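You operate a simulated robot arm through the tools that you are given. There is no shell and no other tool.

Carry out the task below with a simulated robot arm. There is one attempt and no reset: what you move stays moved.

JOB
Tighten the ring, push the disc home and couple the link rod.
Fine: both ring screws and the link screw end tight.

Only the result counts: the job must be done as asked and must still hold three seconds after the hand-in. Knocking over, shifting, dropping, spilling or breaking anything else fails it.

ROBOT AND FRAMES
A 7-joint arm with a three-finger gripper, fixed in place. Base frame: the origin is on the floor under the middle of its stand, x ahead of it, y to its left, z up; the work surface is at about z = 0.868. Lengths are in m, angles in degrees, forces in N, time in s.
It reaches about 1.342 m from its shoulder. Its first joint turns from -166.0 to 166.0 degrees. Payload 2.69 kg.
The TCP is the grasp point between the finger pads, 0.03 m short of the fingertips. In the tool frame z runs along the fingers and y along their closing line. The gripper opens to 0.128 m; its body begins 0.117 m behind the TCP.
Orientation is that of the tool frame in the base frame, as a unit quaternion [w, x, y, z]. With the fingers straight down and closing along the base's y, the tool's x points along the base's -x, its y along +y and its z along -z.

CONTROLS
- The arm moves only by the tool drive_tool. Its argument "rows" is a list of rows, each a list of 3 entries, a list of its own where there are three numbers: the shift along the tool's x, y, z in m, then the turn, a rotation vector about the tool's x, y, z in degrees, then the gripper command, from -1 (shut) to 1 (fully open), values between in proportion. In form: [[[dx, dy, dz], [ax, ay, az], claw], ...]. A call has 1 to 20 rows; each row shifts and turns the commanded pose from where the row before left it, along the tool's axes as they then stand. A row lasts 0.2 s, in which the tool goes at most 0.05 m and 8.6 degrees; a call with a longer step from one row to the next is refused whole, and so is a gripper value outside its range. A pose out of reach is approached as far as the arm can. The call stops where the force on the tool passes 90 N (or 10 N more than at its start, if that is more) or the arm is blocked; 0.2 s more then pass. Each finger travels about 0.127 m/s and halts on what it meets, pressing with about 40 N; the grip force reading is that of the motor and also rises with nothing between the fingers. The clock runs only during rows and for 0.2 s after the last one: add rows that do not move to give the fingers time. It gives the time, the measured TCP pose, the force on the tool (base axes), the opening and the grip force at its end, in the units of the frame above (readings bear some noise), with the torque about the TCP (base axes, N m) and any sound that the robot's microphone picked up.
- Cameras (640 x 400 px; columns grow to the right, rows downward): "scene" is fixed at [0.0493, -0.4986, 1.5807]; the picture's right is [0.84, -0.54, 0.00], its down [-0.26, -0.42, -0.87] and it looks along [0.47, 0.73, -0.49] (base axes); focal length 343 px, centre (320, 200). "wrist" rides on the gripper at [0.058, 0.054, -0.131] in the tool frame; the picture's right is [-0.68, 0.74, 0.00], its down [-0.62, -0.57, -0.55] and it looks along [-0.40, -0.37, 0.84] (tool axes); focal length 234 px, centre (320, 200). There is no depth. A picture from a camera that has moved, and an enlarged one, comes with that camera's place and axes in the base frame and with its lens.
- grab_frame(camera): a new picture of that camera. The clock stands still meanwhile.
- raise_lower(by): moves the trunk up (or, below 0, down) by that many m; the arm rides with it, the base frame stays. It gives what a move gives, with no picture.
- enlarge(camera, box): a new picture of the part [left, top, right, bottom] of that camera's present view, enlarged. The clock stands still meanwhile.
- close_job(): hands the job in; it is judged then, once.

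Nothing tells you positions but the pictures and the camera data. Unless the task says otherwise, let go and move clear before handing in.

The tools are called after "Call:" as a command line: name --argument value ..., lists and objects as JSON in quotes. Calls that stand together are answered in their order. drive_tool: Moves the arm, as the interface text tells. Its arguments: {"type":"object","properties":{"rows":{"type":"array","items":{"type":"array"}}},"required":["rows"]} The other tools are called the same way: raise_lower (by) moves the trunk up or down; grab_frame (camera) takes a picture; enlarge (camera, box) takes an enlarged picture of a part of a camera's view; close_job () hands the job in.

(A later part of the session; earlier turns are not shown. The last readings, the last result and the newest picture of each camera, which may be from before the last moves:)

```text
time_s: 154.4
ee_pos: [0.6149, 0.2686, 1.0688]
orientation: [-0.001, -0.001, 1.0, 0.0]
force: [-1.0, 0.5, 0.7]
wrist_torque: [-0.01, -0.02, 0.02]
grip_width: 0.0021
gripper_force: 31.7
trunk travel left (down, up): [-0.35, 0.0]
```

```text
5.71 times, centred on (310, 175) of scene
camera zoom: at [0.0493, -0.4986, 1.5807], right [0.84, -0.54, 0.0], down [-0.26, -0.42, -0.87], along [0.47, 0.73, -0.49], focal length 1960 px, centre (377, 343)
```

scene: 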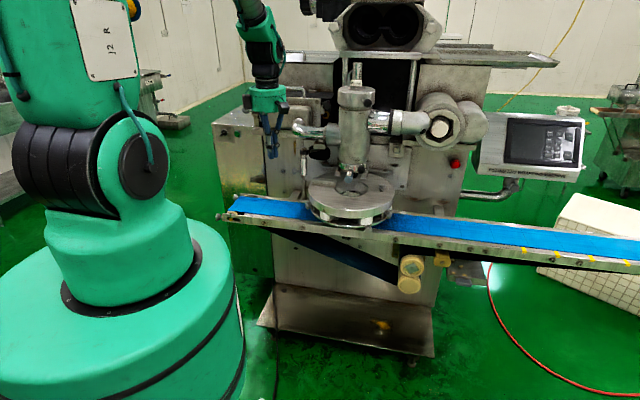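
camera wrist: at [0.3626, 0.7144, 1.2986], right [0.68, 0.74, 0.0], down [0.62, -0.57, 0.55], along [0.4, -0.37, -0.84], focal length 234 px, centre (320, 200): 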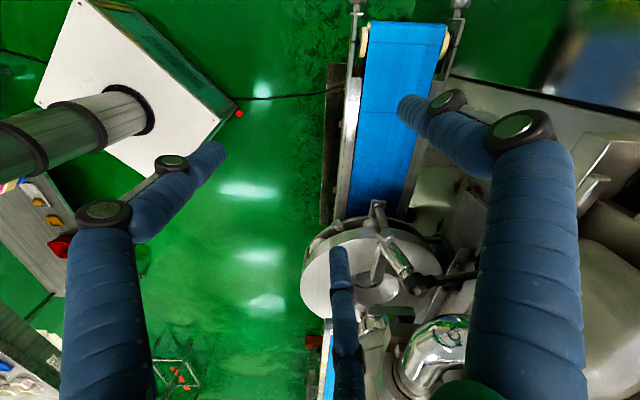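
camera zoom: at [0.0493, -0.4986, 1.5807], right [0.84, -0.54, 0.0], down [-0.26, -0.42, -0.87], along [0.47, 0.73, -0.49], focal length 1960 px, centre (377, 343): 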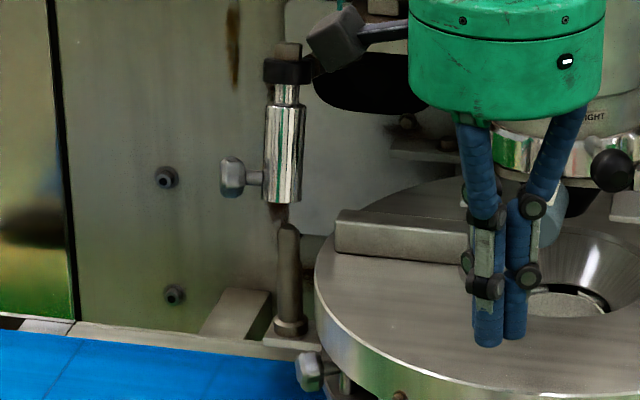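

Call:
drive_tool --rows '[[[0.03, 0, -0.03], [0, 0, 0], -1], [[0.03, 0, -0.03], [0, 0, 0], -1], [[0.03, 0.02, -0.02], [0, 0, 0], -0.5], [[0.015, 0.042, 0], [0, 0, 0], 0], [[0.01, 0.045, 0], [0, 0, 0], 0.5], [[0.01, 0.045, 0], [0, 0, 0], 1], [[0.01, 0.045, 0], [0, 0, 0], 1], [[0.01, 0.045, 0.01], [0, 0, 0], 1], [[0, 0.045, 0.01], [0, 0, 0], 1], [[0, 0.045, 0.01], [0, 0, 0], 1], [[0, 0.045, 0.01], [0, 0, 0], 1], [[0, 0.035, 0.01], [0, 0, 0], 1], [[0, 0, 0], [0, 0, 0], 1]]'

Call:
grab_frame --camera "wrist"

Call:
enlarge --camera "wrist" --box '[340, 200, 480, 340]'

Call:
enlarge --camera "scene" --box '[280, 110, 420, 240]'

```text
time_s: 157.2
ee_pos: [0.4672, 0.6792, 1.0964]
orientation: [0.0, 0.001, 1.0, -0.001]
force: [-0.3, 0.1, -0.4]
wrist_torque: [-0.02, 0.03, 0.0]
grip_width: 0.1281
gripper_force: 0.1
trunk travel left (down, up): [-0.35, 0.0]
```

```text
taken
camera wrist: at [0.4107, 0.734, 1.2275], right [0.68, 0.74, 0.0], down [0.62, -0.57, 0.55], along [0.4, -0.37, -0.84], focal length 234 px, centre (320, 200)
```

wrist: 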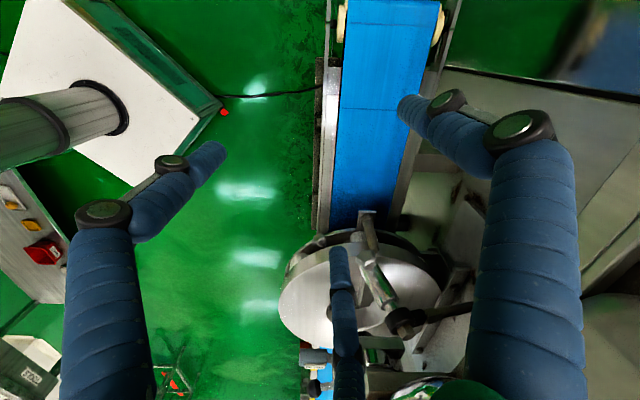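

```text
2.86 times, centred on (410, 270) of wrist
camera zoom: at [0.4107, 0.734, 1.2275], right [0.68, 0.74, 0.0], down [0.62, -0.57, 0.55], along [0.4, -0.37, -0.84], focal length 669 px, centre (63, 0)
```

zoom: 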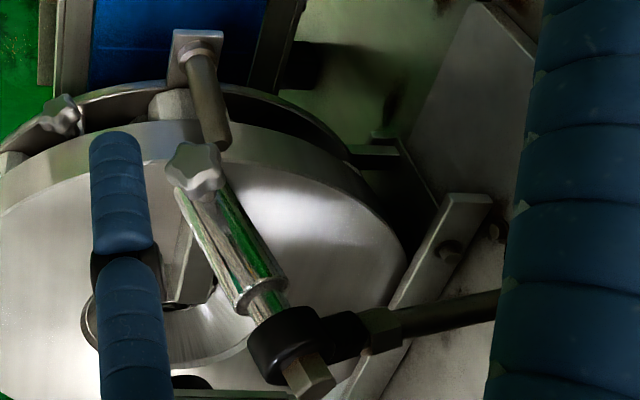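

```text
3.08 times, centred on (350, 175) of scene
camera zoom: at [0.0493, -0.4986, 1.5807], right [0.84, -0.54, 0.0], down [-0.26, -0.42, -0.87], along [0.47, 0.73, -0.49], focal length 1055 px, centre (228, 277)
```

zoom: 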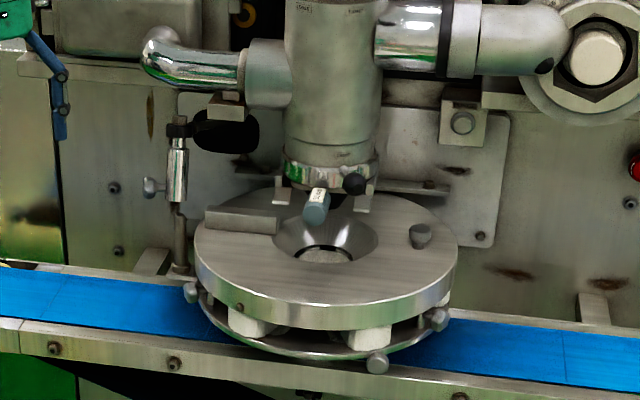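

The disc stays home and the post is now under the rod's eye. The star link screw points left along the conveyor, so I'll come from the left end, grip that knob, draw the rod down onto the post and then tighten it. First I'll pre-roll the wrist.

Call:
drive_tool --rows '[[[0, 0, 0], [0, 0, -8.33], 0.2], [[0, 0, 0], [0, 0, -8.33], 0.2], [[0, 0, 0], [0, 0, -8.33], 0.2], [[0, 0, 0], [0, 0, -8.33], 0.2], [[0, 0, 0], [0, 0, -8.33], 0.2], [[0, 0, 0], [0, 0, -8.33], 0.2], [[0, 0, 0], [0, 0, -8.33], 0.2], [[0, 0, 0], [0, 0, -8.33], 0.2], [[0, 0, 0], [0, 0, -8.33], 0.2], [[0, 0, 0], [0, 0, -8.33], 0.2], [[0, 0, 0], [0, 0, -8.33], 0.2], [[0, 0, 0], [0, 0, -8.33], 0.2], [[0, 0, 0], [0, 0, -8.33], 0.2], [[0, 0, 0], [0, 0, -8.33], 0.2], [[0, 0, 0], [0, 0, -8.33], 0.2], [[0, 0, 0], [0, 0, -8.33], 0.2], [[0, 0, 0], [0, 0, -8.33], 0.2], [[0, 0, 0], [0, 0, -8.33], 0.2], [[0, 0, 0], [0, 0, 0], 0.2]]'

Call:
drive_tool --rows '[[[0, 0, 0], [-2.12, 7.92, 0], 0.2], [[0, 0, 0], [-2.12, 7.92, 0], 0.2], [[0, 0, 0], [-2.12, 7.92, 0], 0.2], [[0, 0, 0], [-2.12, 7.92, 0], 0.2], [[0, 0, 0], [-2.12, 7.92, 0], 0.2], [[0, 0, 0], [-2.12, 7.92, 0], 0.2], [[0, 0, 0], [0, 0, 0], 0.2]]'

Call:
grab_frame --camera "wrist"

Call:
grab_frame --camera "scene"

```text
time_s: 161.2
ee_pos: [0.4696, 0.6801, 1.0972]
orientation: [0.002, 0.966, -0.259, 0.001]
force: [-0.5, -0.1, -0.4]
wrist_torque: [-0.01, 0.01, -0.02]
grip_width: 0.0767
gripper_force: 0.0
trunk travel left (down, up): [-0.35, 0.0]
```

```text
time_s: 162.8
ee_pos: [0.4696, 0.6811, 1.0967]
orientation: [0.209, 0.878, -0.236, 0.361]
force: [-0.2, 0.1, -0.7]
wrist_torque: [-0.05, -0.02, -0.01]
grip_width: 0.0768
gripper_force: 0.1
trunk travel left (down, up): [-0.35, 0.0]
```

```text
taken
camera wrist: at [0.4069, 0.6941, 1.2357], right [-0.84, -0.41, -0.35], down [-0.36, 0.91, -0.2], along [0.4, -0.05, -0.91], focal length 234 px, centre (320, 200)
```

wrist: 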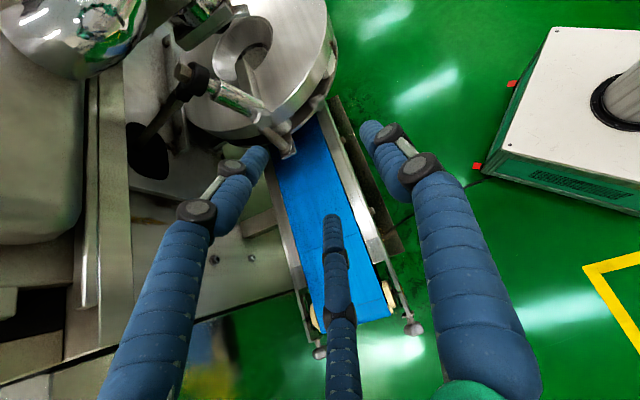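

```text
taken
```

scene: 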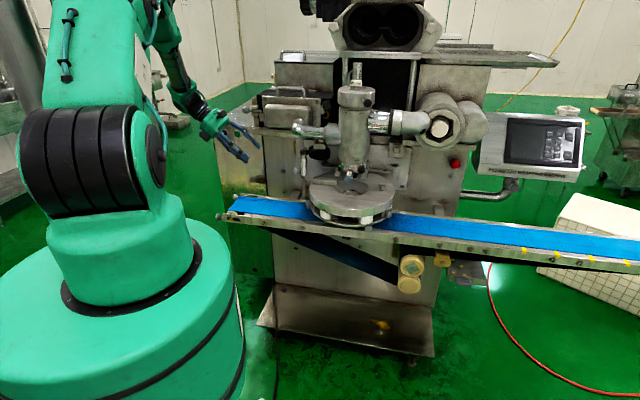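

Call:
drive_tool --rows '[[[0, 0, 0], [-2.12, 7.92, 0], 0.2], [[0, 0, 0], [-2.12, 7.92, 0], 0.2], [[0, 0, 0], [-2.12, 7.92, 0], 0.2], [[0, 0, 0], [-2.12, 7.92, 0], 0.2], [[0, 0, 0], [-2.12, 7.92, 0], 0.2], [[0, 0, 0], [0, 0, 0], 0.2]]'

Call:
grab_frame --camera "wrist"

Call:
grab_frame --camera "scene"

```text
time_s: 164.2
ee_pos: [0.4695, 0.6802, 1.0964]
orientation: [0.355, 0.682, -0.183, 0.613]
force: [0.0, 0.2, -0.3]
wrist_torque: [0.01, 0.02, -0.03]
grip_width: 0.0768
gripper_force: 0.0
trunk travel left (down, up): [-0.35, 0.0]
```

```text
taken
camera wrist: at [0.3514, 0.7486, 1.1658], right [-0.63, -0.63, -0.46], down [-0.11, 0.66, -0.74], along [0.77, -0.41, -0.48], focal length 234 px, centre (320, 200)
```

wrist: 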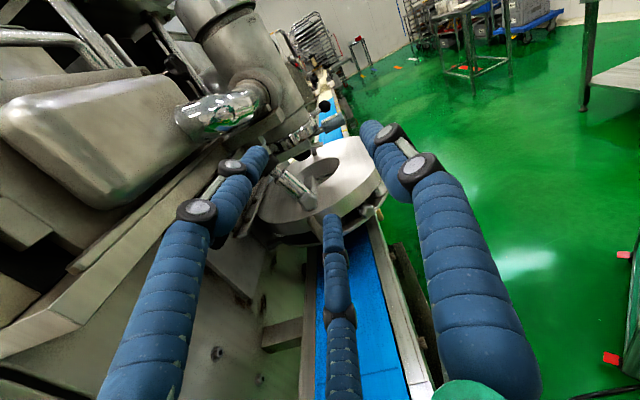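

```text
taken
```

scene: 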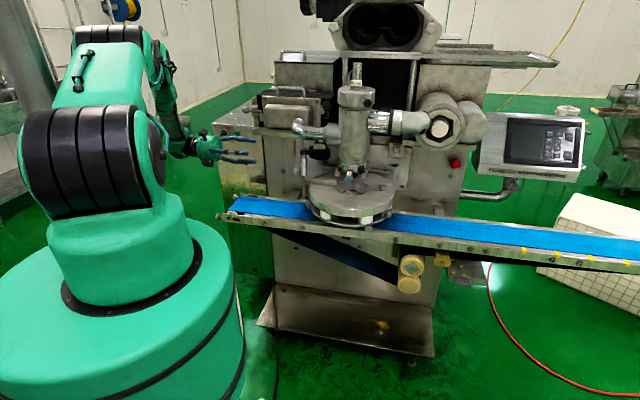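

Call:
enlarge --camera "wrist" --box '[250, 110, 350, 230]'

```text
3.33 times, centred on (300, 170) of wrist
camera zoom: at [0.3514, 0.7486, 1.1658], right [-0.63, -0.63, -0.46], down [-0.11, 0.66, -0.74], along [0.77, -0.41, -0.48], focal length 781 px, centre (387, 300)
```

zoom: 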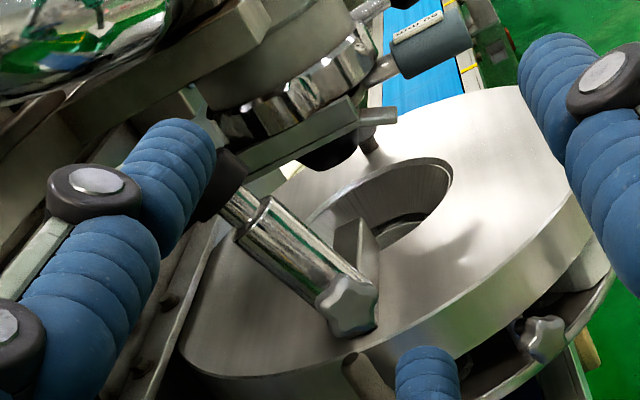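

Call:
drive_tool --rows '[[[-0.0186, -0.0254, 0.008], [0, 0, 0], 0.0], [[-0.0186, -0.0254, 0.008], [0, 0, 0], 0.0], [[-0.0186, -0.0254, 0.008], [0, 0, 0], 0.0], [[-0.0186, -0.0254, 0.008], [0, 0, 0], 0.0], [[0, 0, 0.0], [0, 0, 0], 0.0]]'

Call:
grab_frame --camera "wrist"

Call:
enlarge --camera "scene" --box '[230, 110, 350, 220]'

```text
time_s: 165.4
ee_pos: [0.5468, 0.7113, 0.9966]
orientation: [0.355, 0.682, -0.183, 0.613]
force: [0.3, 0.3, -1.0]
wrist_torque: [-0.05, -0.07, -0.02]
grip_width: 0.0639
gripper_force: 0.1
trunk travel left (down, up): [-0.35, 0.0]
```

```text
taken
camera wrist: at [0.4302, 0.7798, 1.0662], right [-0.63, -0.63, -0.46], down [-0.11, 0.66, -0.74], along [0.77, -0.41, -0.48], focal length 234 px, centre (320, 200)
```

wrist: 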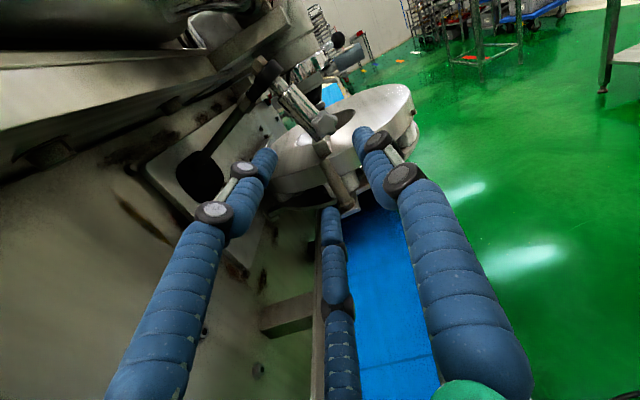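

```text
3.64 times, centred on (290, 165) of scene
camera zoom: at [0.0493, -0.4986, 1.5807], right [0.84, -0.54, 0.0], down [-0.26, -0.42, -0.87], along [0.47, 0.73, -0.49], focal length 1247 px, centre (429, 327)
```

zoom: 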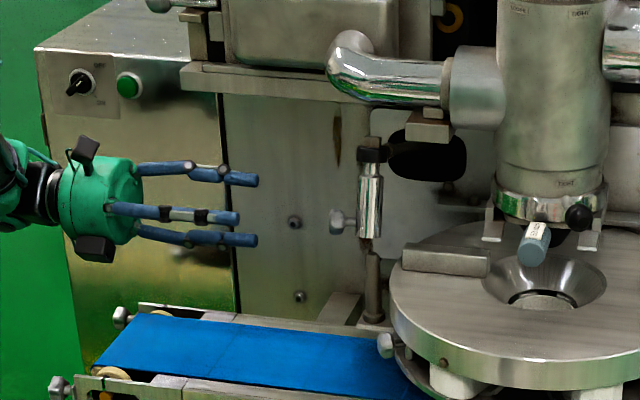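

Call:
enlarge --camera "wrist" --box '[180, 40, 370, 220]'

Call:
enlarge --camera "wrist" --box '[250, 50, 370, 170]'

```text
2.22 times, centred on (275, 130) of wrist
camera zoom: at [0.4302, 0.7798, 1.0662], right [-0.63, -0.63, -0.46], down [-0.11, 0.66, -0.74], along [0.77, -0.41, -0.48], focal length 520 px, centre (420, 356)
```

zoom: 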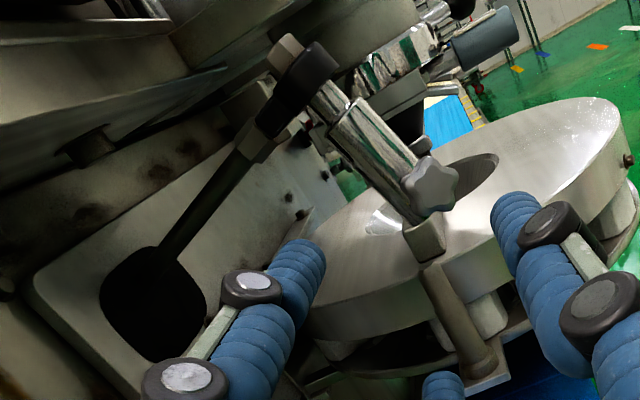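

```text
3.33 times, centred on (310, 110) of wrist
camera zoom: at [0.4302, 0.7798, 1.0662], right [-0.63, -0.63, -0.46], down [-0.11, 0.66, -0.74], along [0.77, -0.41, -0.48], focal length 781 px, centre (353, 500)
```

zoom: 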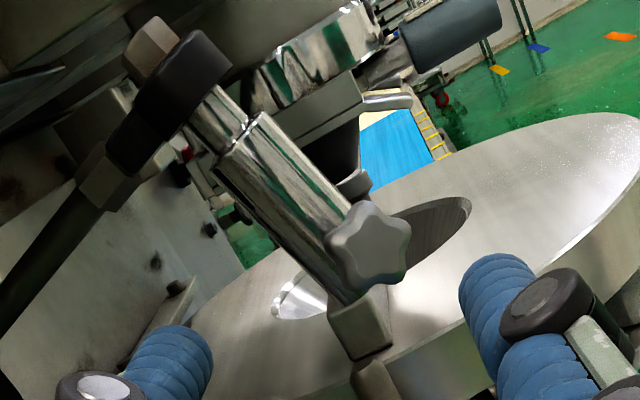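

The view clearly shows the lever, eye, sleeve, star screw and the post below. I'll roll the camera to the top and move a little closer to measure the screw's axis.

Call:
drive_tool --rows '[[[0.0025, 0.006, 0.01], [0, 0, -7], 0.0], [[0.0025, 0.006, 0.01], [0, 0, -7], 0.0], [[0, 0, 0.01], [0, 0, -7], 0.0], [[0, 0, 0], [0, 0, -7], 0.0], [[0, 0, 0], [0, 0, 0], 0.0]]'

Call:
enlarge --camera "wrist" --box '[240, 60, 400, 240]'

Call:
enlarge --camera "wrist" --box '[290, 90, 370, 170]'

Call:
enlarge --camera "scene" --box '[260, 130, 330, 200]'

```text
time_s: 166.6
ee_pos: [0.5622, 0.684, 1.0069]
orientation: [0.492, 0.706, -0.012, 0.509]
force: [-0.7, 0.2, 0.8]
wrist_torque: [-0.02, -0.01, 0.02]
grip_width: 0.0639
gripper_force: 0.0
trunk travel left (down, up): [-0.35, 0.0]
```

```text
2.22 times, centred on (320, 150) of wrist
camera zoom: at [0.4712, 0.7796, 1.0855], right [-0.71, -0.71, 0.01], down [-0.39, 0.38, -0.84], along [0.59, -0.6, -0.55], focal length 520 px, centre (320, 311)
```

zoom: 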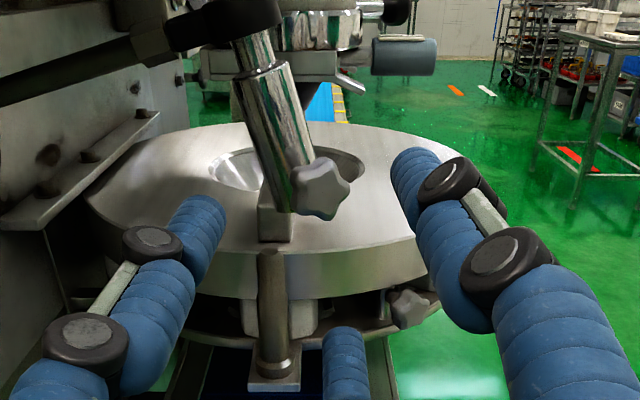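

```text
5.00 times, centred on (330, 130) of wrist
camera zoom: at [0.4712, 0.7796, 1.0855], right [-0.71, -0.71, 0.01], down [-0.39, 0.38, -0.84], along [0.59, -0.6, -0.55], focal length 1171 px, centre (270, 550)
```

zoom: 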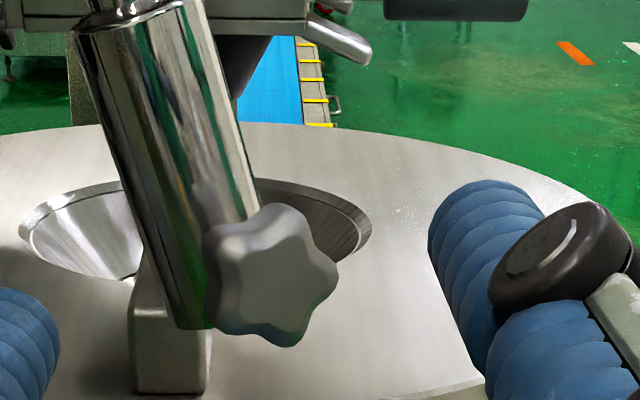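

```text
5.71 times, centred on (295, 165) of scene
camera zoom: at [0.0493, -0.4986, 1.5807], right [0.84, -0.54, 0.0], down [-0.26, -0.42, -0.87], along [0.47, 0.73, -0.49], focal length 1960 px, centre (463, 400)
```

zoom: 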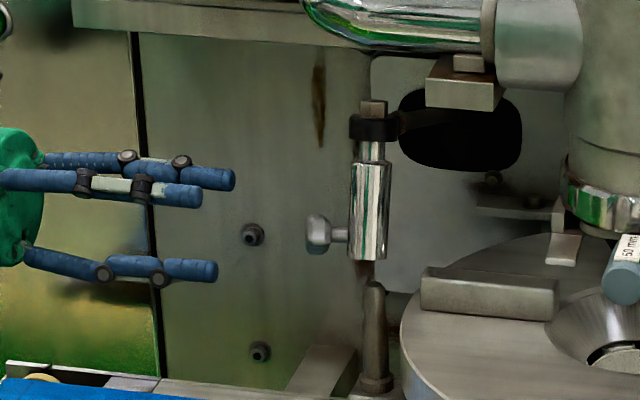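

The screw axis actually points about 25° toward the robot from the conveyor line (outward azimuth ≈ 160°), with the knob near (0.637, 0.611, 1.004). I'll re-aim the tool along that axis.

Call:
drive_tool --rows '[[[0, 0, -0.01], [4.93, 4.61, 0], 0.0], [[0, 0, 0], [4.93, 4.61, 0], 0.0], [[0, 0, 0], [4.93, 4.61, 0], 0.0], [[0, 0, 0], [4.93, 4.61, 0], 0.0], [[-0.014, 0.0185, 0.005], [3.41, -3.65, 0], 0.0], [[-0.014, 0.0185, 0.005], [0, 0, 0], 0.0], [[0, 0, 0], [0, 0, 0], 0.0]]'

Call:
enlarge --camera "wrist" --box '[240, 60, 400, 240]'

Call:
enlarge --camera "wrist" --box '[290, 90, 370, 170]'

Call:
enlarge --camera "scene" --box '[260, 130, 330, 200]'

```text
time_s: 168.2
ee_pos: [0.5515, 0.6462, 1.01]
orientation: [0.344, 0.719, 0.16, 0.582]
force: [0.5, -1.1, 0.0]
wrist_torque: [0.02, -0.03, -0.02]
grip_width: 0.0639
gripper_force: 0.1
trunk travel left (down, up): [-0.35, 0.0]
```

```text
2.22 times, centred on (320, 150) of wrist
camera zoom: at [0.4348, 0.6856, 1.0997], right [-0.31, -0.95, 0.01], down [-0.59, 0.18, -0.79], along [0.75, -0.25, -0.62], focal length 520 px, centre (320, 311)
```

zoom: 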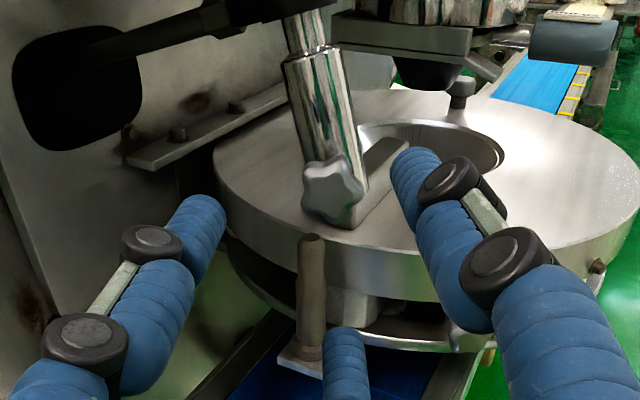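

```text
5.00 times, centred on (330, 130) of wrist
camera zoom: at [0.4348, 0.6856, 1.0997], right [-0.31, -0.95, 0.01], down [-0.59, 0.18, -0.79], along [0.75, -0.25, -0.62], focal length 1171 px, centre (270, 550)
```

zoom: 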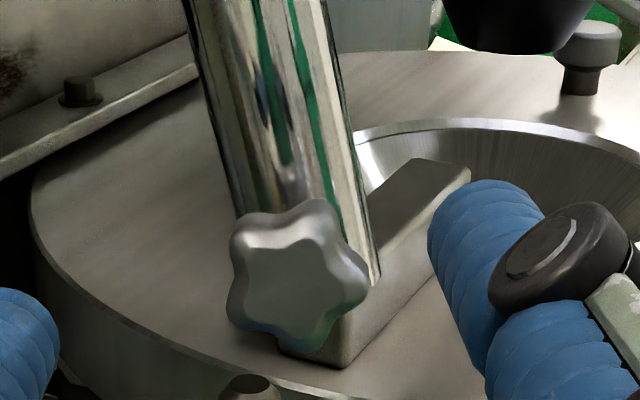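

```text
5.71 times, centred on (295, 165) of scene
camera zoom: at [0.0493, -0.4986, 1.5807], right [0.84, -0.54, 0.0], down [-0.26, -0.42, -0.87], along [0.47, 0.73, -0.49], focal length 1960 px, centre (463, 400)
```

zoom: 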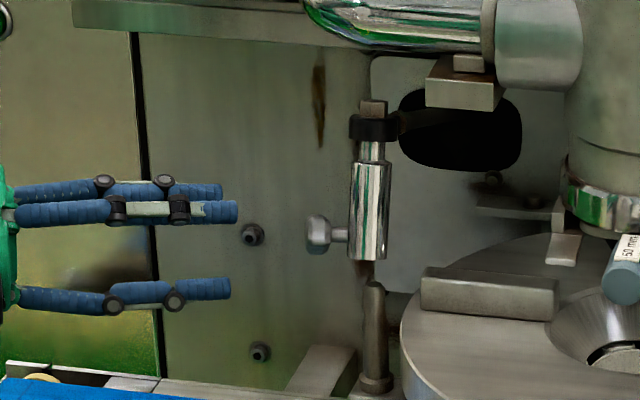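

Call:
drive_tool --rows '[[[-0.0056, 0.003, 0], [0, 0, 0], 0.0], [[0, 0, 0], [0, 0, -7.5], -0.1], [[0, 0, 0], [0, 0, -7.5], -0.1], [[0, 0, 0], [0, 0, -7.5], -0.1], [[0, 0, 0], [0, 0, -7.5], -0.1], [[0, 0, 0], [0, 0, -7.5], -0.1], [[0, 0, 0], [0, 0, -7.5], -0.1], [[0, 0, 0], [0, 0, -7.5], -0.1], [[0, 0, 0], [0, 0, -7.5], -0.1], [[0, 0, 0.03], [0, 0, 0], -0.1], [[0, 0, 0], [0, 0, 0], -0.1]]'

Call:
enlarge --camera "wrist" --box '[240, 80, 400, 240]'

Call:
enlarge --camera "scene" --box '[260, 130, 330, 200]'

```text
time_s: 170.6
ee_pos: [0.5783, 0.628, 1.0042]
orientation: [0.59, 0.542, 0.498, 0.332]
force: [0.7, -0.3, -0.1]
wrist_torque: [-0.01, 0.0, 0.01]
grip_width: 0.0576
gripper_force: 0.1
trunk travel left (down, up): [-0.35, 0.0]
```

```text
2.50 times, centred on (320, 160) of wrist
camera zoom: at [0.4797, 0.7342, 1.0555], right [-0.08, -0.49, 0.87], down [-0.78, -0.51, -0.36], along [0.62, -0.71, -0.34], focal length 585 px, centre (320, 300)
```

zoom: 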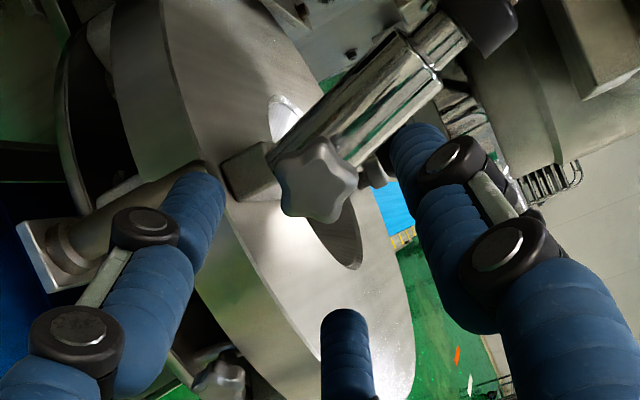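

```text
5.71 times, centred on (295, 165) of scene
camera zoom: at [0.0493, -0.4986, 1.5807], right [0.84, -0.54, 0.0], down [-0.26, -0.42, -0.87], along [0.47, 0.73, -0.49], focal length 1960 px, centre (463, 400)
```

zoom: 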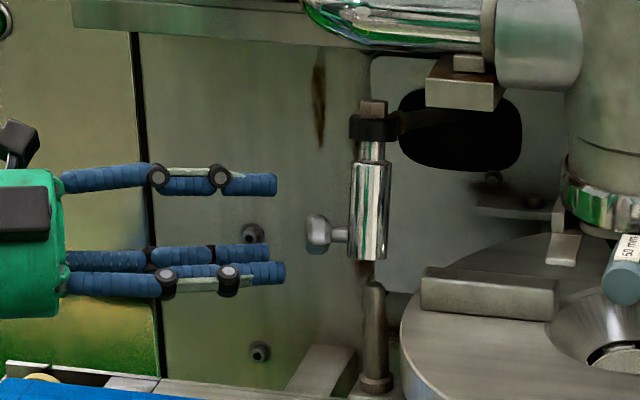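

Call:
drive_tool --rows '[[[0.0035, 0.0022, 0.008], [0, 0, 0], -0.1], [[0, 0, 0.008], [0, 0, 0], -0.1], [[0, 0, 0], [0, 0, 0], -0.1]]'

Call:
enlarge --camera "wrist" --box '[240, 80, 400, 240]'

Call:
enlarge --camera "scene" --box '[260, 130, 330, 200]'

```text
time_s: 171.4
ee_pos: [0.5935, 0.6281, 1.0075]
orientation: [0.589, 0.543, 0.498, 0.332]
force: [0.6, -0.6, 0.4]
wrist_torque: [0.01, -0.02, 0.01]
grip_width: 0.0578
gripper_force: 0.0
trunk travel left (down, up): [-0.35, 0.0]
```

```text
2.50 times, centred on (320, 160) of wrist
camera zoom: at [0.495, 0.734, 1.0564], right [-0.08, -0.49, 0.87], down [-0.78, -0.51, -0.36], along [0.62, -0.71, -0.34], focal length 585 px, centre (320, 300)
```

zoom: 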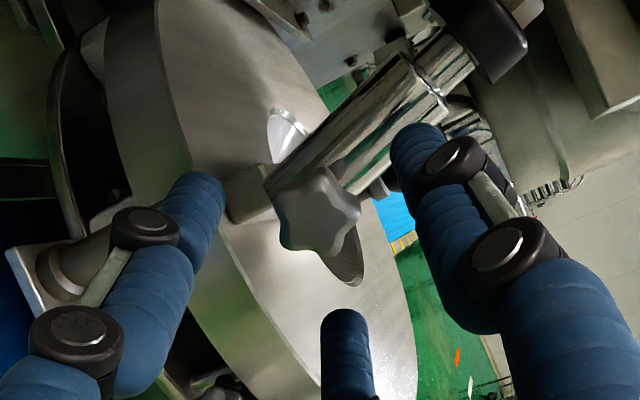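

```text
5.71 times, centred on (295, 165) of scene
camera zoom: at [0.0493, -0.4986, 1.5807], right [0.84, -0.54, 0.0], down [-0.26, -0.42, -0.87], along [0.47, 0.73, -0.49], focal length 1960 px, centre (463, 400)
```

zoom: 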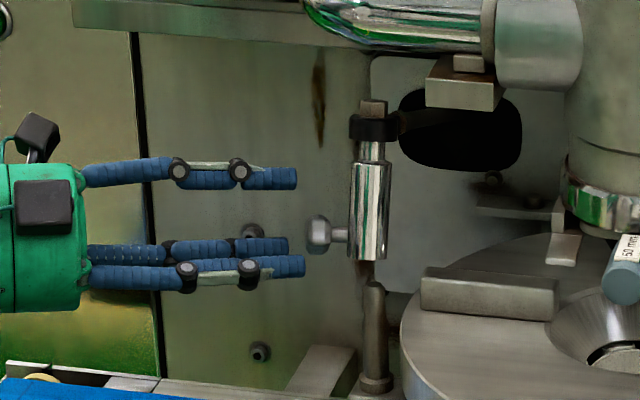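

Call:
drive_tool --rows '[[[0.001, 0.001, 0.006], [0, 0, 0], -0.1], [[0, 0, 0.006], [0, 0, 0], -0.1], [[0, 0, 0.005], [0, 0, 0], -0.1], [[0, 0, 0], [0, 0, 0], -0.1]]'

Call:
enlarge --camera "wrist" --box '[240, 80, 400, 240]'

Call:
enlarge --camera "scene" --box '[275, 140, 325, 190]'

```text
time_s: 172.4
ee_pos: [0.6106, 0.6246, 1.005]
orientation: [0.59, 0.542, 0.498, 0.332]
force: [-0.5, 0.0, 0.2]
wrist_torque: [-0.01, -0.01, -0.03]
grip_width: 0.0577
gripper_force: 0.1
trunk travel left (down, up): [-0.35, 0.0]
```

```text
2.50 times, centred on (320, 160) of wrist
camera zoom: at [0.512, 0.7306, 1.0551], right [-0.08, -0.49, 0.87], down [-0.78, -0.51, -0.36], along [0.62, -0.71, -0.34], focal length 585 px, centre (320, 300)
```

zoom: 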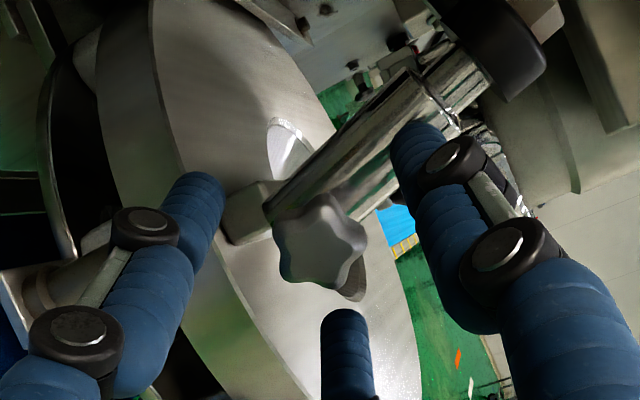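

```text
8.00 times, centred on (300, 165) of scene
camera zoom: at [0.0493, -0.4986, 1.5807], right [0.84, -0.54, 0.0], down [-0.26, -0.42, -0.87], along [0.47, 0.73, -0.49], focal length 2744 px, centre (480, 480)
```

zoom: 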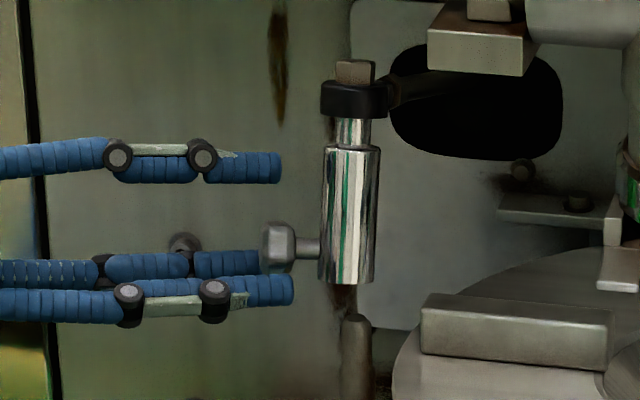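

Call:
drive_tool --rows '[[[0, 0, 0.004], [0, 0, 0], -0.1], [[0, 0, 0], [0, 0, 0], -0.3], [[0, 0, 0], [0, 0, 0], -0.5], [[0, 0, 0], [0, 0, 0], -0.7]]'

Call:
enlarge --camera "wrist" --box '[240, 80, 400, 240]'

Call:
enlarge --camera "scene" --box '[275, 140, 325, 190]'

```text
time_s: 173.4
ee_pos: [0.6131, 0.6218, 1.0045]
orientation: [0.59, 0.543, 0.498, 0.331]
force: [-6.5, -12.1, -4.0]
wrist_torque: [0.05, 0.12, -0.44]
grip_width: 0.0293
gripper_force: 7.4
trunk travel left (down, up): [-0.35, 0.0]
```

```text
2.50 times, centred on (320, 160) of wrist
camera zoom: at [0.5152, 0.7284, 1.0542], right [-0.08, -0.49, 0.87], down [-0.78, -0.51, -0.36], along [0.62, -0.71, -0.34], focal length 585 px, centre (320, 300)
```

zoom: 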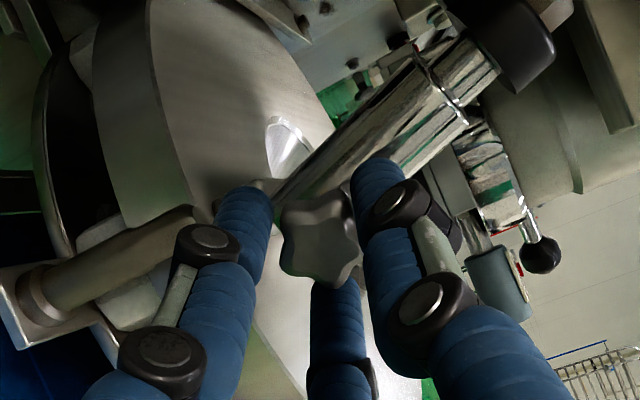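

```text
8.00 times, centred on (300, 165) of scene
camera zoom: at [0.0493, -0.4986, 1.5807], right [0.84, -0.54, 0.0], down [-0.26, -0.42, -0.87], along [0.47, 0.73, -0.49], focal length 2744 px, centre (480, 480)
```

zoom: 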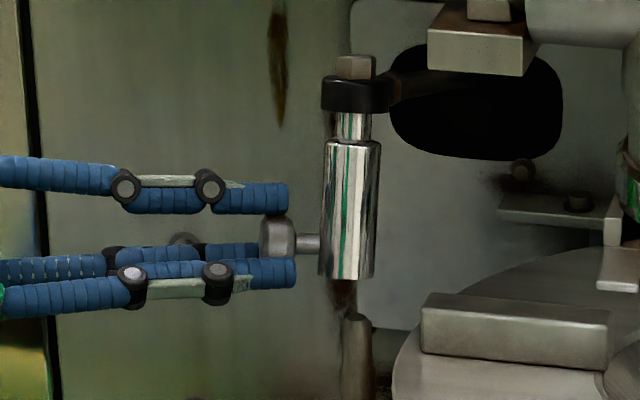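

Call:
drive_tool --rows '[[[0, 0, 0], [0, 0, 0], -0.85], [[0, 0, 0], [0, 0, 0], -1], [[0, 0, 0], [0, 0, 0], -1]]'

Call:
enlarge --camera "wrist" --box '[240, 80, 400, 240]'

Call:
enlarge --camera "scene" --box '[275, 140, 325, 190]'

```text
time_s: 174.2
ee_pos: [0.6127, 0.6216, 1.0053]
orientation: [0.589, 0.543, 0.498, 0.331]
force: [-12.8, -28.8, -7.6]
wrist_torque: [-0.07, 0.22, -1.37]
grip_width: 0.0269
gripper_force: 45.1
trunk travel left (down, up): [-0.35, 0.0]
```

```text
2.50 times, centred on (320, 160) of wrist
camera zoom: at [0.5151, 0.7276, 1.0546], right [-0.08, -0.49, 0.87], down [-0.78, -0.51, -0.36], along [0.62, -0.71, -0.34], focal length 585 px, centre (320, 300)
```

zoom: 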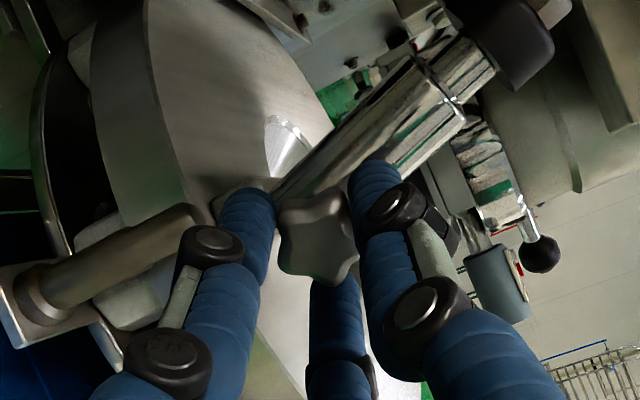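

```text
8.00 times, centred on (300, 165) of scene
camera zoom: at [0.0493, -0.4986, 1.5807], right [0.84, -0.54, 0.0], down [-0.26, -0.42, -0.87], along [0.47, 0.73, -0.49], focal length 2744 px, centre (480, 480)
```

zoom: 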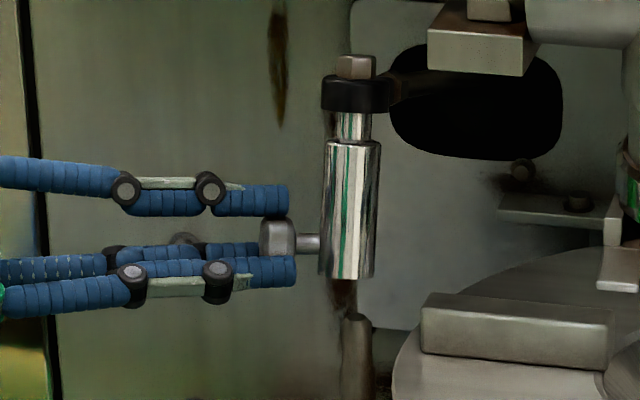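

Call:
drive_tool --rows '[[[-0.0028, -0.0006, 0], [0, 0, 0], -1], [[0, 0, 0], [0, 0, 0], -1]]'

Call:
drive_tool --rows '[[[0.0011, -0.0047, 0.0004], [0, 0, 0], -1], [[0, 0, 0], [0, 0, 0], -1]]'

Call:
enlarge --camera "scene" --box '[275, 140, 325, 190]'

```text
time_s: 174.8
ee_pos: [0.6124, 0.6207, 1.0051]
orientation: [0.588, 0.544, 0.498, 0.332]
force: [-11.7, -17.5, -18.0]
wrist_torque: [0.26, 0.91, -0.57]
grip_width: 0.0267
gripper_force: 44.6
trunk travel left (down, up): [-0.35, 0.0]
```

```text
time_s: 175.4
ee_pos: [0.6126, 0.6221, 1.0028]
orientation: [0.59, 0.543, 0.497, 0.333]
force: [-10.6, -17.2, -0.2]
wrist_torque: [-0.4, -0.78, -0.74]
grip_width: 0.0265
gripper_force: 45.1
trunk travel left (down, up): [-0.35, 0.0]
```

```text
8.00 times, centred on (300, 165) of scene
camera zoom: at [0.0493, -0.4986, 1.5807], right [0.84, -0.54, 0.0], down [-0.26, -0.42, -0.87], along [0.47, 0.73, -0.49], focal length 2744 px, centre (480, 480)
```

zoom: 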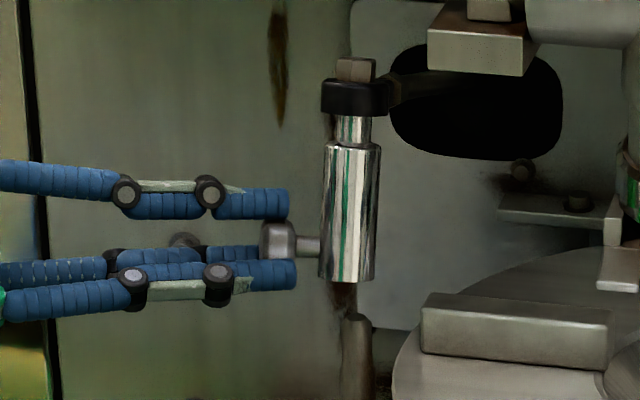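

Call:
drive_tool --rows '[[[0.0011, -0.0048, 0.0004], [0, 0, 0], -1], [[0.0011, -0.0048, 0.0004], [0, 0, 0], -1], [[0, 0, 0], [0, 0, 0], -1]]'

Call:
enlarge --camera "scene" --box '[275, 140, 325, 190]'

Call:
enlarge --camera "wrist" --box '[240, 80, 400, 240]'

```text
time_s: 176.2
ee_pos: [0.6136, 0.6217, 0.9936]
orientation: [0.589, 0.543, 0.498, 0.332]
force: [-2.4, -0.8, 1.1]
wrist_torque: [-0.26, -0.65, 0.2]
grip_width: 0.0265
gripper_force: 45.7
trunk travel left (down, up): [-0.35, 0.0]
```

```text
8.00 times, centred on (300, 165) of scene
camera zoom: at [0.0493, -0.4986, 1.5807], right [0.84, -0.54, 0.0], down [-0.26, -0.42, -0.87], along [0.47, 0.73, -0.49], focal length 2744 px, centre (480, 480)
```

zoom: 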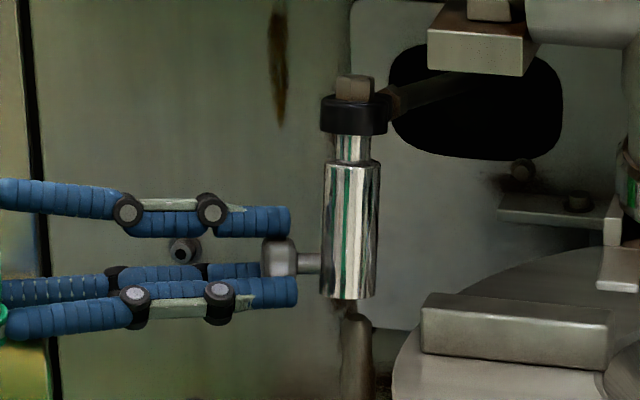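

```text
2.50 times, centred on (320, 160) of wrist
camera zoom: at [0.5152, 0.7275, 1.043], right [-0.08, -0.49, 0.87], down [-0.78, -0.51, -0.36], along [0.62, -0.7, -0.34], focal length 585 px, centre (320, 300)
```

zoom: 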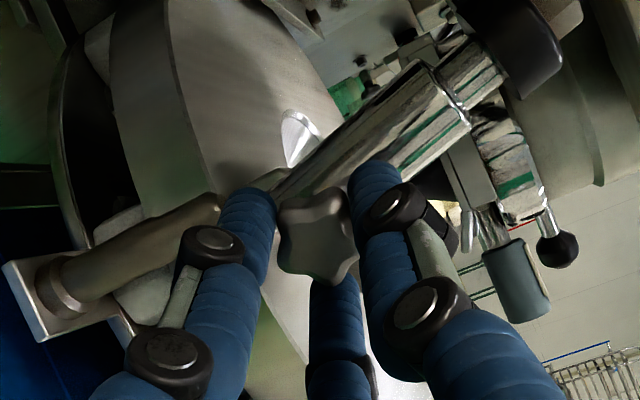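

The lever, eye and rod all come down together freely with the knob. I'll keep lowering with a slight shift toward the machine to bring the sleeve over the post.

Call:
drive_tool --rows '[[[0.0033, -0.0022, 0.0017], [0, 0, 1], -1], [[0, 0, 0], [0, 0, 0], -1]]'

Call:
enlarge --camera "scene" --box '[275, 140, 325, 190]'

Call:
enlarge --camera "wrist" --box '[220, 60, 420, 260]'

```text
time_s: 176.8
ee_pos: [0.6148, 0.6214, 0.9881]
orientation: [0.586, 0.547, 0.494, 0.337]
force: [-14.0, -1.6, -2.1]
wrist_torque: [-0.04, -0.1, -0.21]
grip_width: 0.0265
gripper_force: 45.0
trunk travel left (down, up): [-0.35, 0.0]
```

```text
8.00 times, centred on (300, 165) of scene
camera zoom: at [0.0493, -0.4986, 1.5807], right [0.84, -0.54, 0.0], down [-0.26, -0.42, -0.87], along [0.47, 0.73, -0.49], focal length 2744 px, centre (480, 480)
```

zoom: 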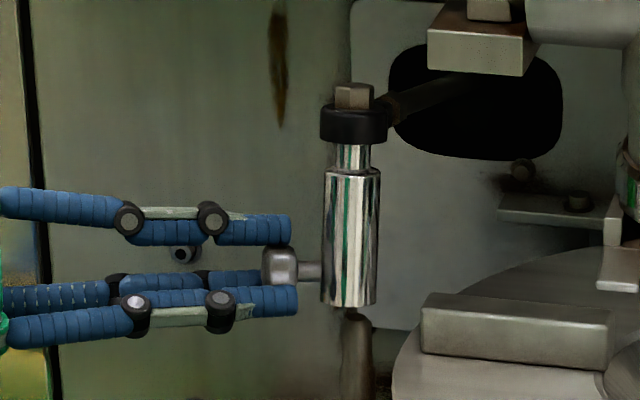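

```text
2.00 times, centred on (320, 160) of wrist
camera zoom: at [0.5158, 0.7276, 1.0393], right [-0.09, -0.5, 0.86], down [-0.78, -0.51, -0.37], along [0.62, -0.7, -0.35], focal length 468 px, centre (320, 280)
```

zoom: 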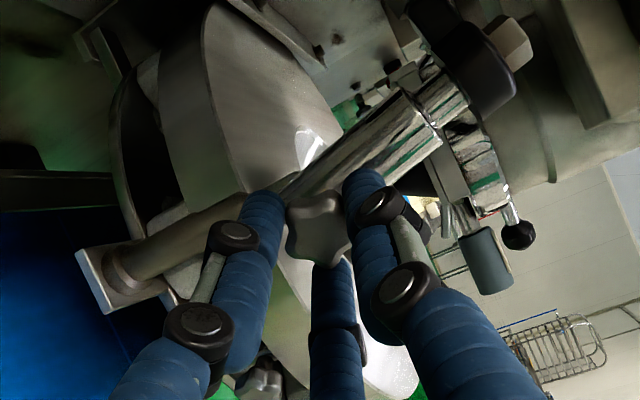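

Call:
drive_tool --rows '[[[0.0033, -0.0022, 0.001], [0, 0, 1.5], -1], [[0, 0, 0], [0, 0, 0], -1]]'

Call:
enlarge --camera "scene" --box '[290, 150, 320, 190]'

Call:
enlarge --camera "wrist" --box '[260, 80, 380, 200]'

```text
time_s: 177.4
ee_pos: [0.6159, 0.6235, 0.9851]
orientation: [0.582, 0.553, 0.487, 0.343]
force: [-36.2, -16.2, -7.6]
wrist_torque: [0.0, 0.39, -1.07]
grip_width: 0.0267
gripper_force: 45.3
trunk travel left (down, up): [-0.35, 0.0]
```

```text
10.00 times, centred on (305, 170) of scene
camera zoom: at [0.0493, -0.4986, 1.5807], right [0.84, -0.54, 0.0], down [-0.26, -0.42, -0.87], along [0.47, 0.73, -0.49], focal length 3430 px, centre (470, 500)
```

zoom: 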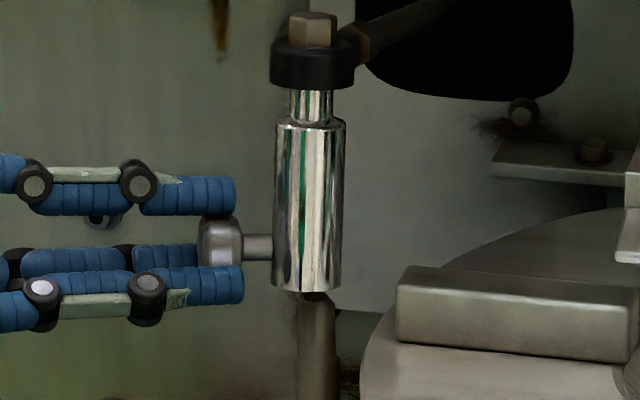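

```text
3.33 times, centred on (320, 140) of wrist
camera zoom: at [0.5167, 0.7274, 1.0369], right [-0.1, -0.52, 0.85], down [-0.78, -0.49, -0.39], along [0.62, -0.7, -0.36], focal length 781 px, centre (320, 400)
```

zoom: 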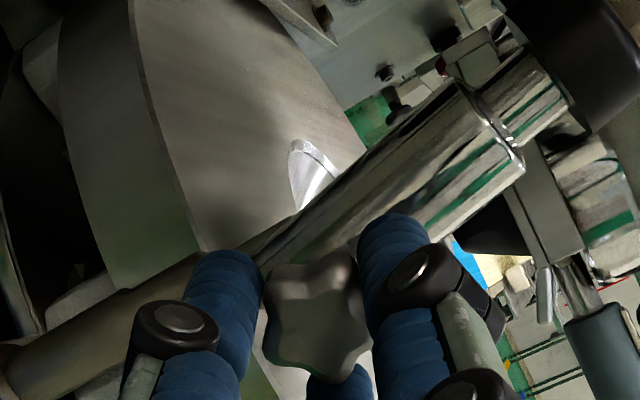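

Call:
drive_tool --rows '[[[0, 0, -0.003], [0, 0, 0], -1], [[0, 0, 0], [0, 0, 0], -1]]'

Call:
drive_tool --rows '[[[0.0009, -0.0039, 0.0003], [0, 0, 1], -1], [[0, 0, 0], [0, 0, 0], -1]]'

Call:
enlarge --camera "scene" --box '[290, 150, 320, 190]'

Call:
enlarge --camera "wrist" --box '[220, 40, 420, 240]'

```text
time_s: 178.0
ee_pos: [0.6153, 0.6229, 0.9853]
orientation: [0.583, 0.554, 0.485, 0.344]
force: [-6.9, -33.1, -6.7]
wrist_torque: [0.06, 0.48, -1.56]
grip_width: 0.0266
gripper_force: 44.9
trunk travel left (down, up): [-0.35, 0.0]
```

```text
time_s: 178.6
ee_pos: [0.6156, 0.6234, 0.9832]
orientation: [0.579, 0.559, 0.48, 0.349]
force: [10.0, -42.2, -4.3]
wrist_torque: [-0.26, -0.29, -1.33]
grip_width: 0.027
gripper_force: 44.2
trunk travel left (down, up): [-0.35, 0.0]
```

```text
10.00 times, centred on (305, 170) of scene
camera zoom: at [0.0493, -0.4986, 1.5807], right [0.84, -0.54, 0.0], down [-0.26, -0.42, -0.87], along [0.47, 0.73, -0.49], focal length 3430 px, centre (470, 500)
```

zoom: 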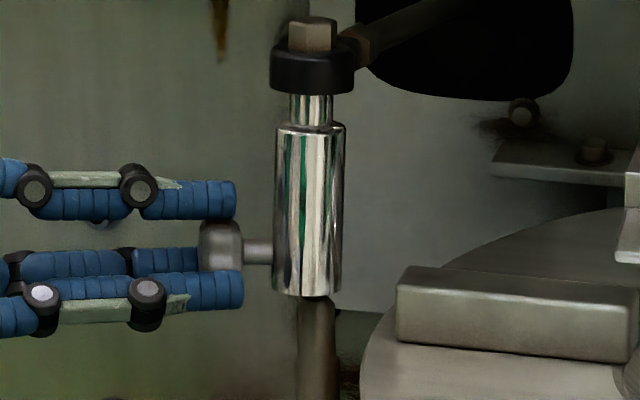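

```text
2.00 times, centred on (320, 140) of wrist
camera zoom: at [0.5167, 0.7269, 1.0364], right [-0.1, -0.54, 0.84], down [-0.78, -0.48, -0.41], along [0.62, -0.69, -0.37], focal length 468 px, centre (320, 320)
```

zoom: 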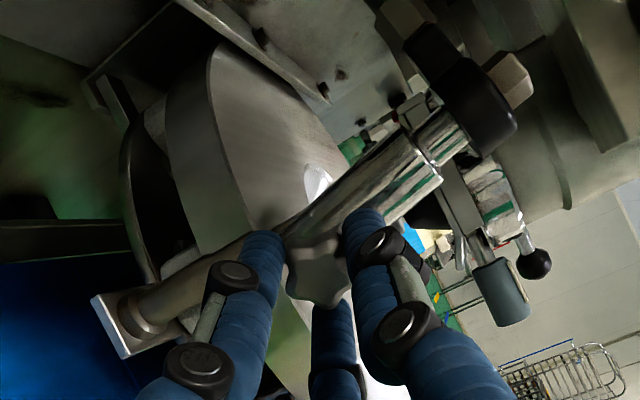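

Call:
drive_tool --rows '[[[-0.0038, -0.0005, 0.0005], [0, 0, 0], -1], [[0, 0, 0], [0, 0, 0], -1]]'

Call:
drive_tool --rows '[[[0.0007, -0.0039, 0.0003], [0, 0, 1], -1], [[0, 0, 0], [0, 0, 0], -1]]'

Call:
enlarge --camera "scene" --box '[290, 150, 320, 190]'

```text
time_s: 179.2
ee_pos: [0.6142, 0.622, 0.983]
orientation: [0.578, 0.558, 0.48, 0.351]
force: [17.5, -15.9, -0.9]
wrist_torque: [-0.17, -0.33, -0.31]
grip_width: 0.0267
gripper_force: 45.1
trunk travel left (down, up): [-0.35, 0.0]
```

```text
time_s: 179.8
ee_pos: [0.6134, 0.6235, 0.9796]
orientation: [0.576, 0.561, 0.476, 0.356]
force: [16.8, -5.0, 1.5]
wrist_torque: [-0.19, -0.51, 0.09]
grip_width: 0.0267
gripper_force: 44.9
trunk travel left (down, up): [-0.35, 0.0]
```

```text
10.00 times, centred on (305, 170) of scene
camera zoom: at [0.0493, -0.4986, 1.5807], right [0.84, -0.54, 0.0], down [-0.26, -0.42, -0.87], along [0.47, 0.73, -0.49], focal length 3430 px, centre (470, 500)
```

zoom: 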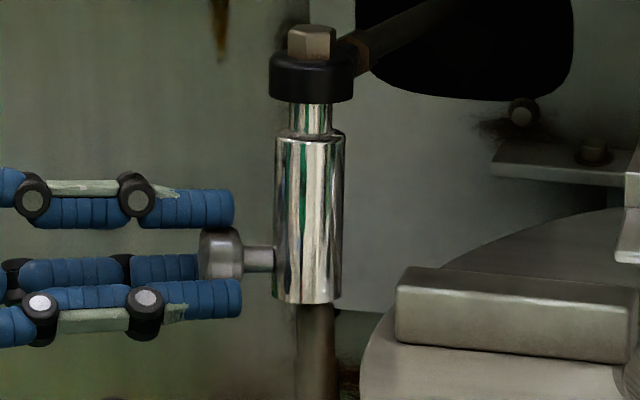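

Call:
drive_tool --rows '[[[0.0007, -0.0039, 0.002], [0, 0, 1], -1], [[0, 0, 0], [0, 0, 0], -1]]'

Call:
drive_tool --rows '[[[0.0007, -0.0039, 0.001], [0, 0, 1], -1], [[0, 0, 0], [0, 0, 0], -1]]'

Call:
enlarge --camera "scene" --box '[290, 150, 320, 190]'

Call:
enlarge --camera "wrist" --box '[220, 40, 420, 240]'

```text
time_s: 180.4
ee_pos: [0.6145, 0.6232, 0.9752]
orientation: [0.573, 0.565, 0.471, 0.361]
force: [0.6, 11.0, 1.1]
wrist_torque: [-0.14, -0.48, 0.71]
grip_width: 0.0269
gripper_force: 44.9
trunk travel left (down, up): [-0.35, 0.0]
```

```text
time_s: 181.0
ee_pos: [0.6148, 0.6241, 0.9706]
orientation: [0.569, 0.569, 0.467, 0.366]
force: [-6.3, 26.8, 3.5]
wrist_torque: [-0.14, -0.61, 0.96]
grip_width: 0.0268
gripper_force: 45.5
trunk travel left (down, up): [-0.35, 0.0]
```

```text
10.00 times, centred on (305, 170) of scene
camera zoom: at [0.0493, -0.4986, 1.5807], right [0.84, -0.54, 0.0], down [-0.26, -0.42, -0.87], along [0.47, 0.73, -0.49], focal length 3430 px, centre (470, 500)
```

zoom: 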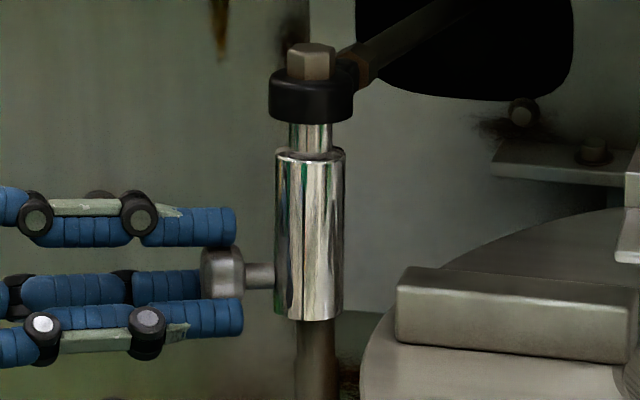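

```text
2.00 times, centred on (320, 140) of wrist
camera zoom: at [0.5155, 0.7251, 1.0276], right [-0.12, -0.58, 0.81], down [-0.77, -0.46, -0.44], along [0.63, -0.67, -0.39], focal length 468 px, centre (320, 320)
```

zoom: 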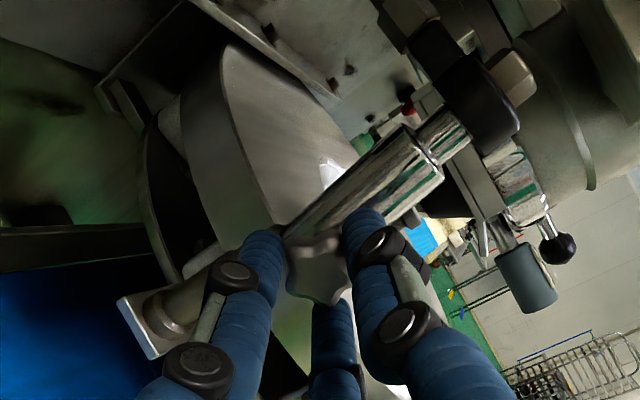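

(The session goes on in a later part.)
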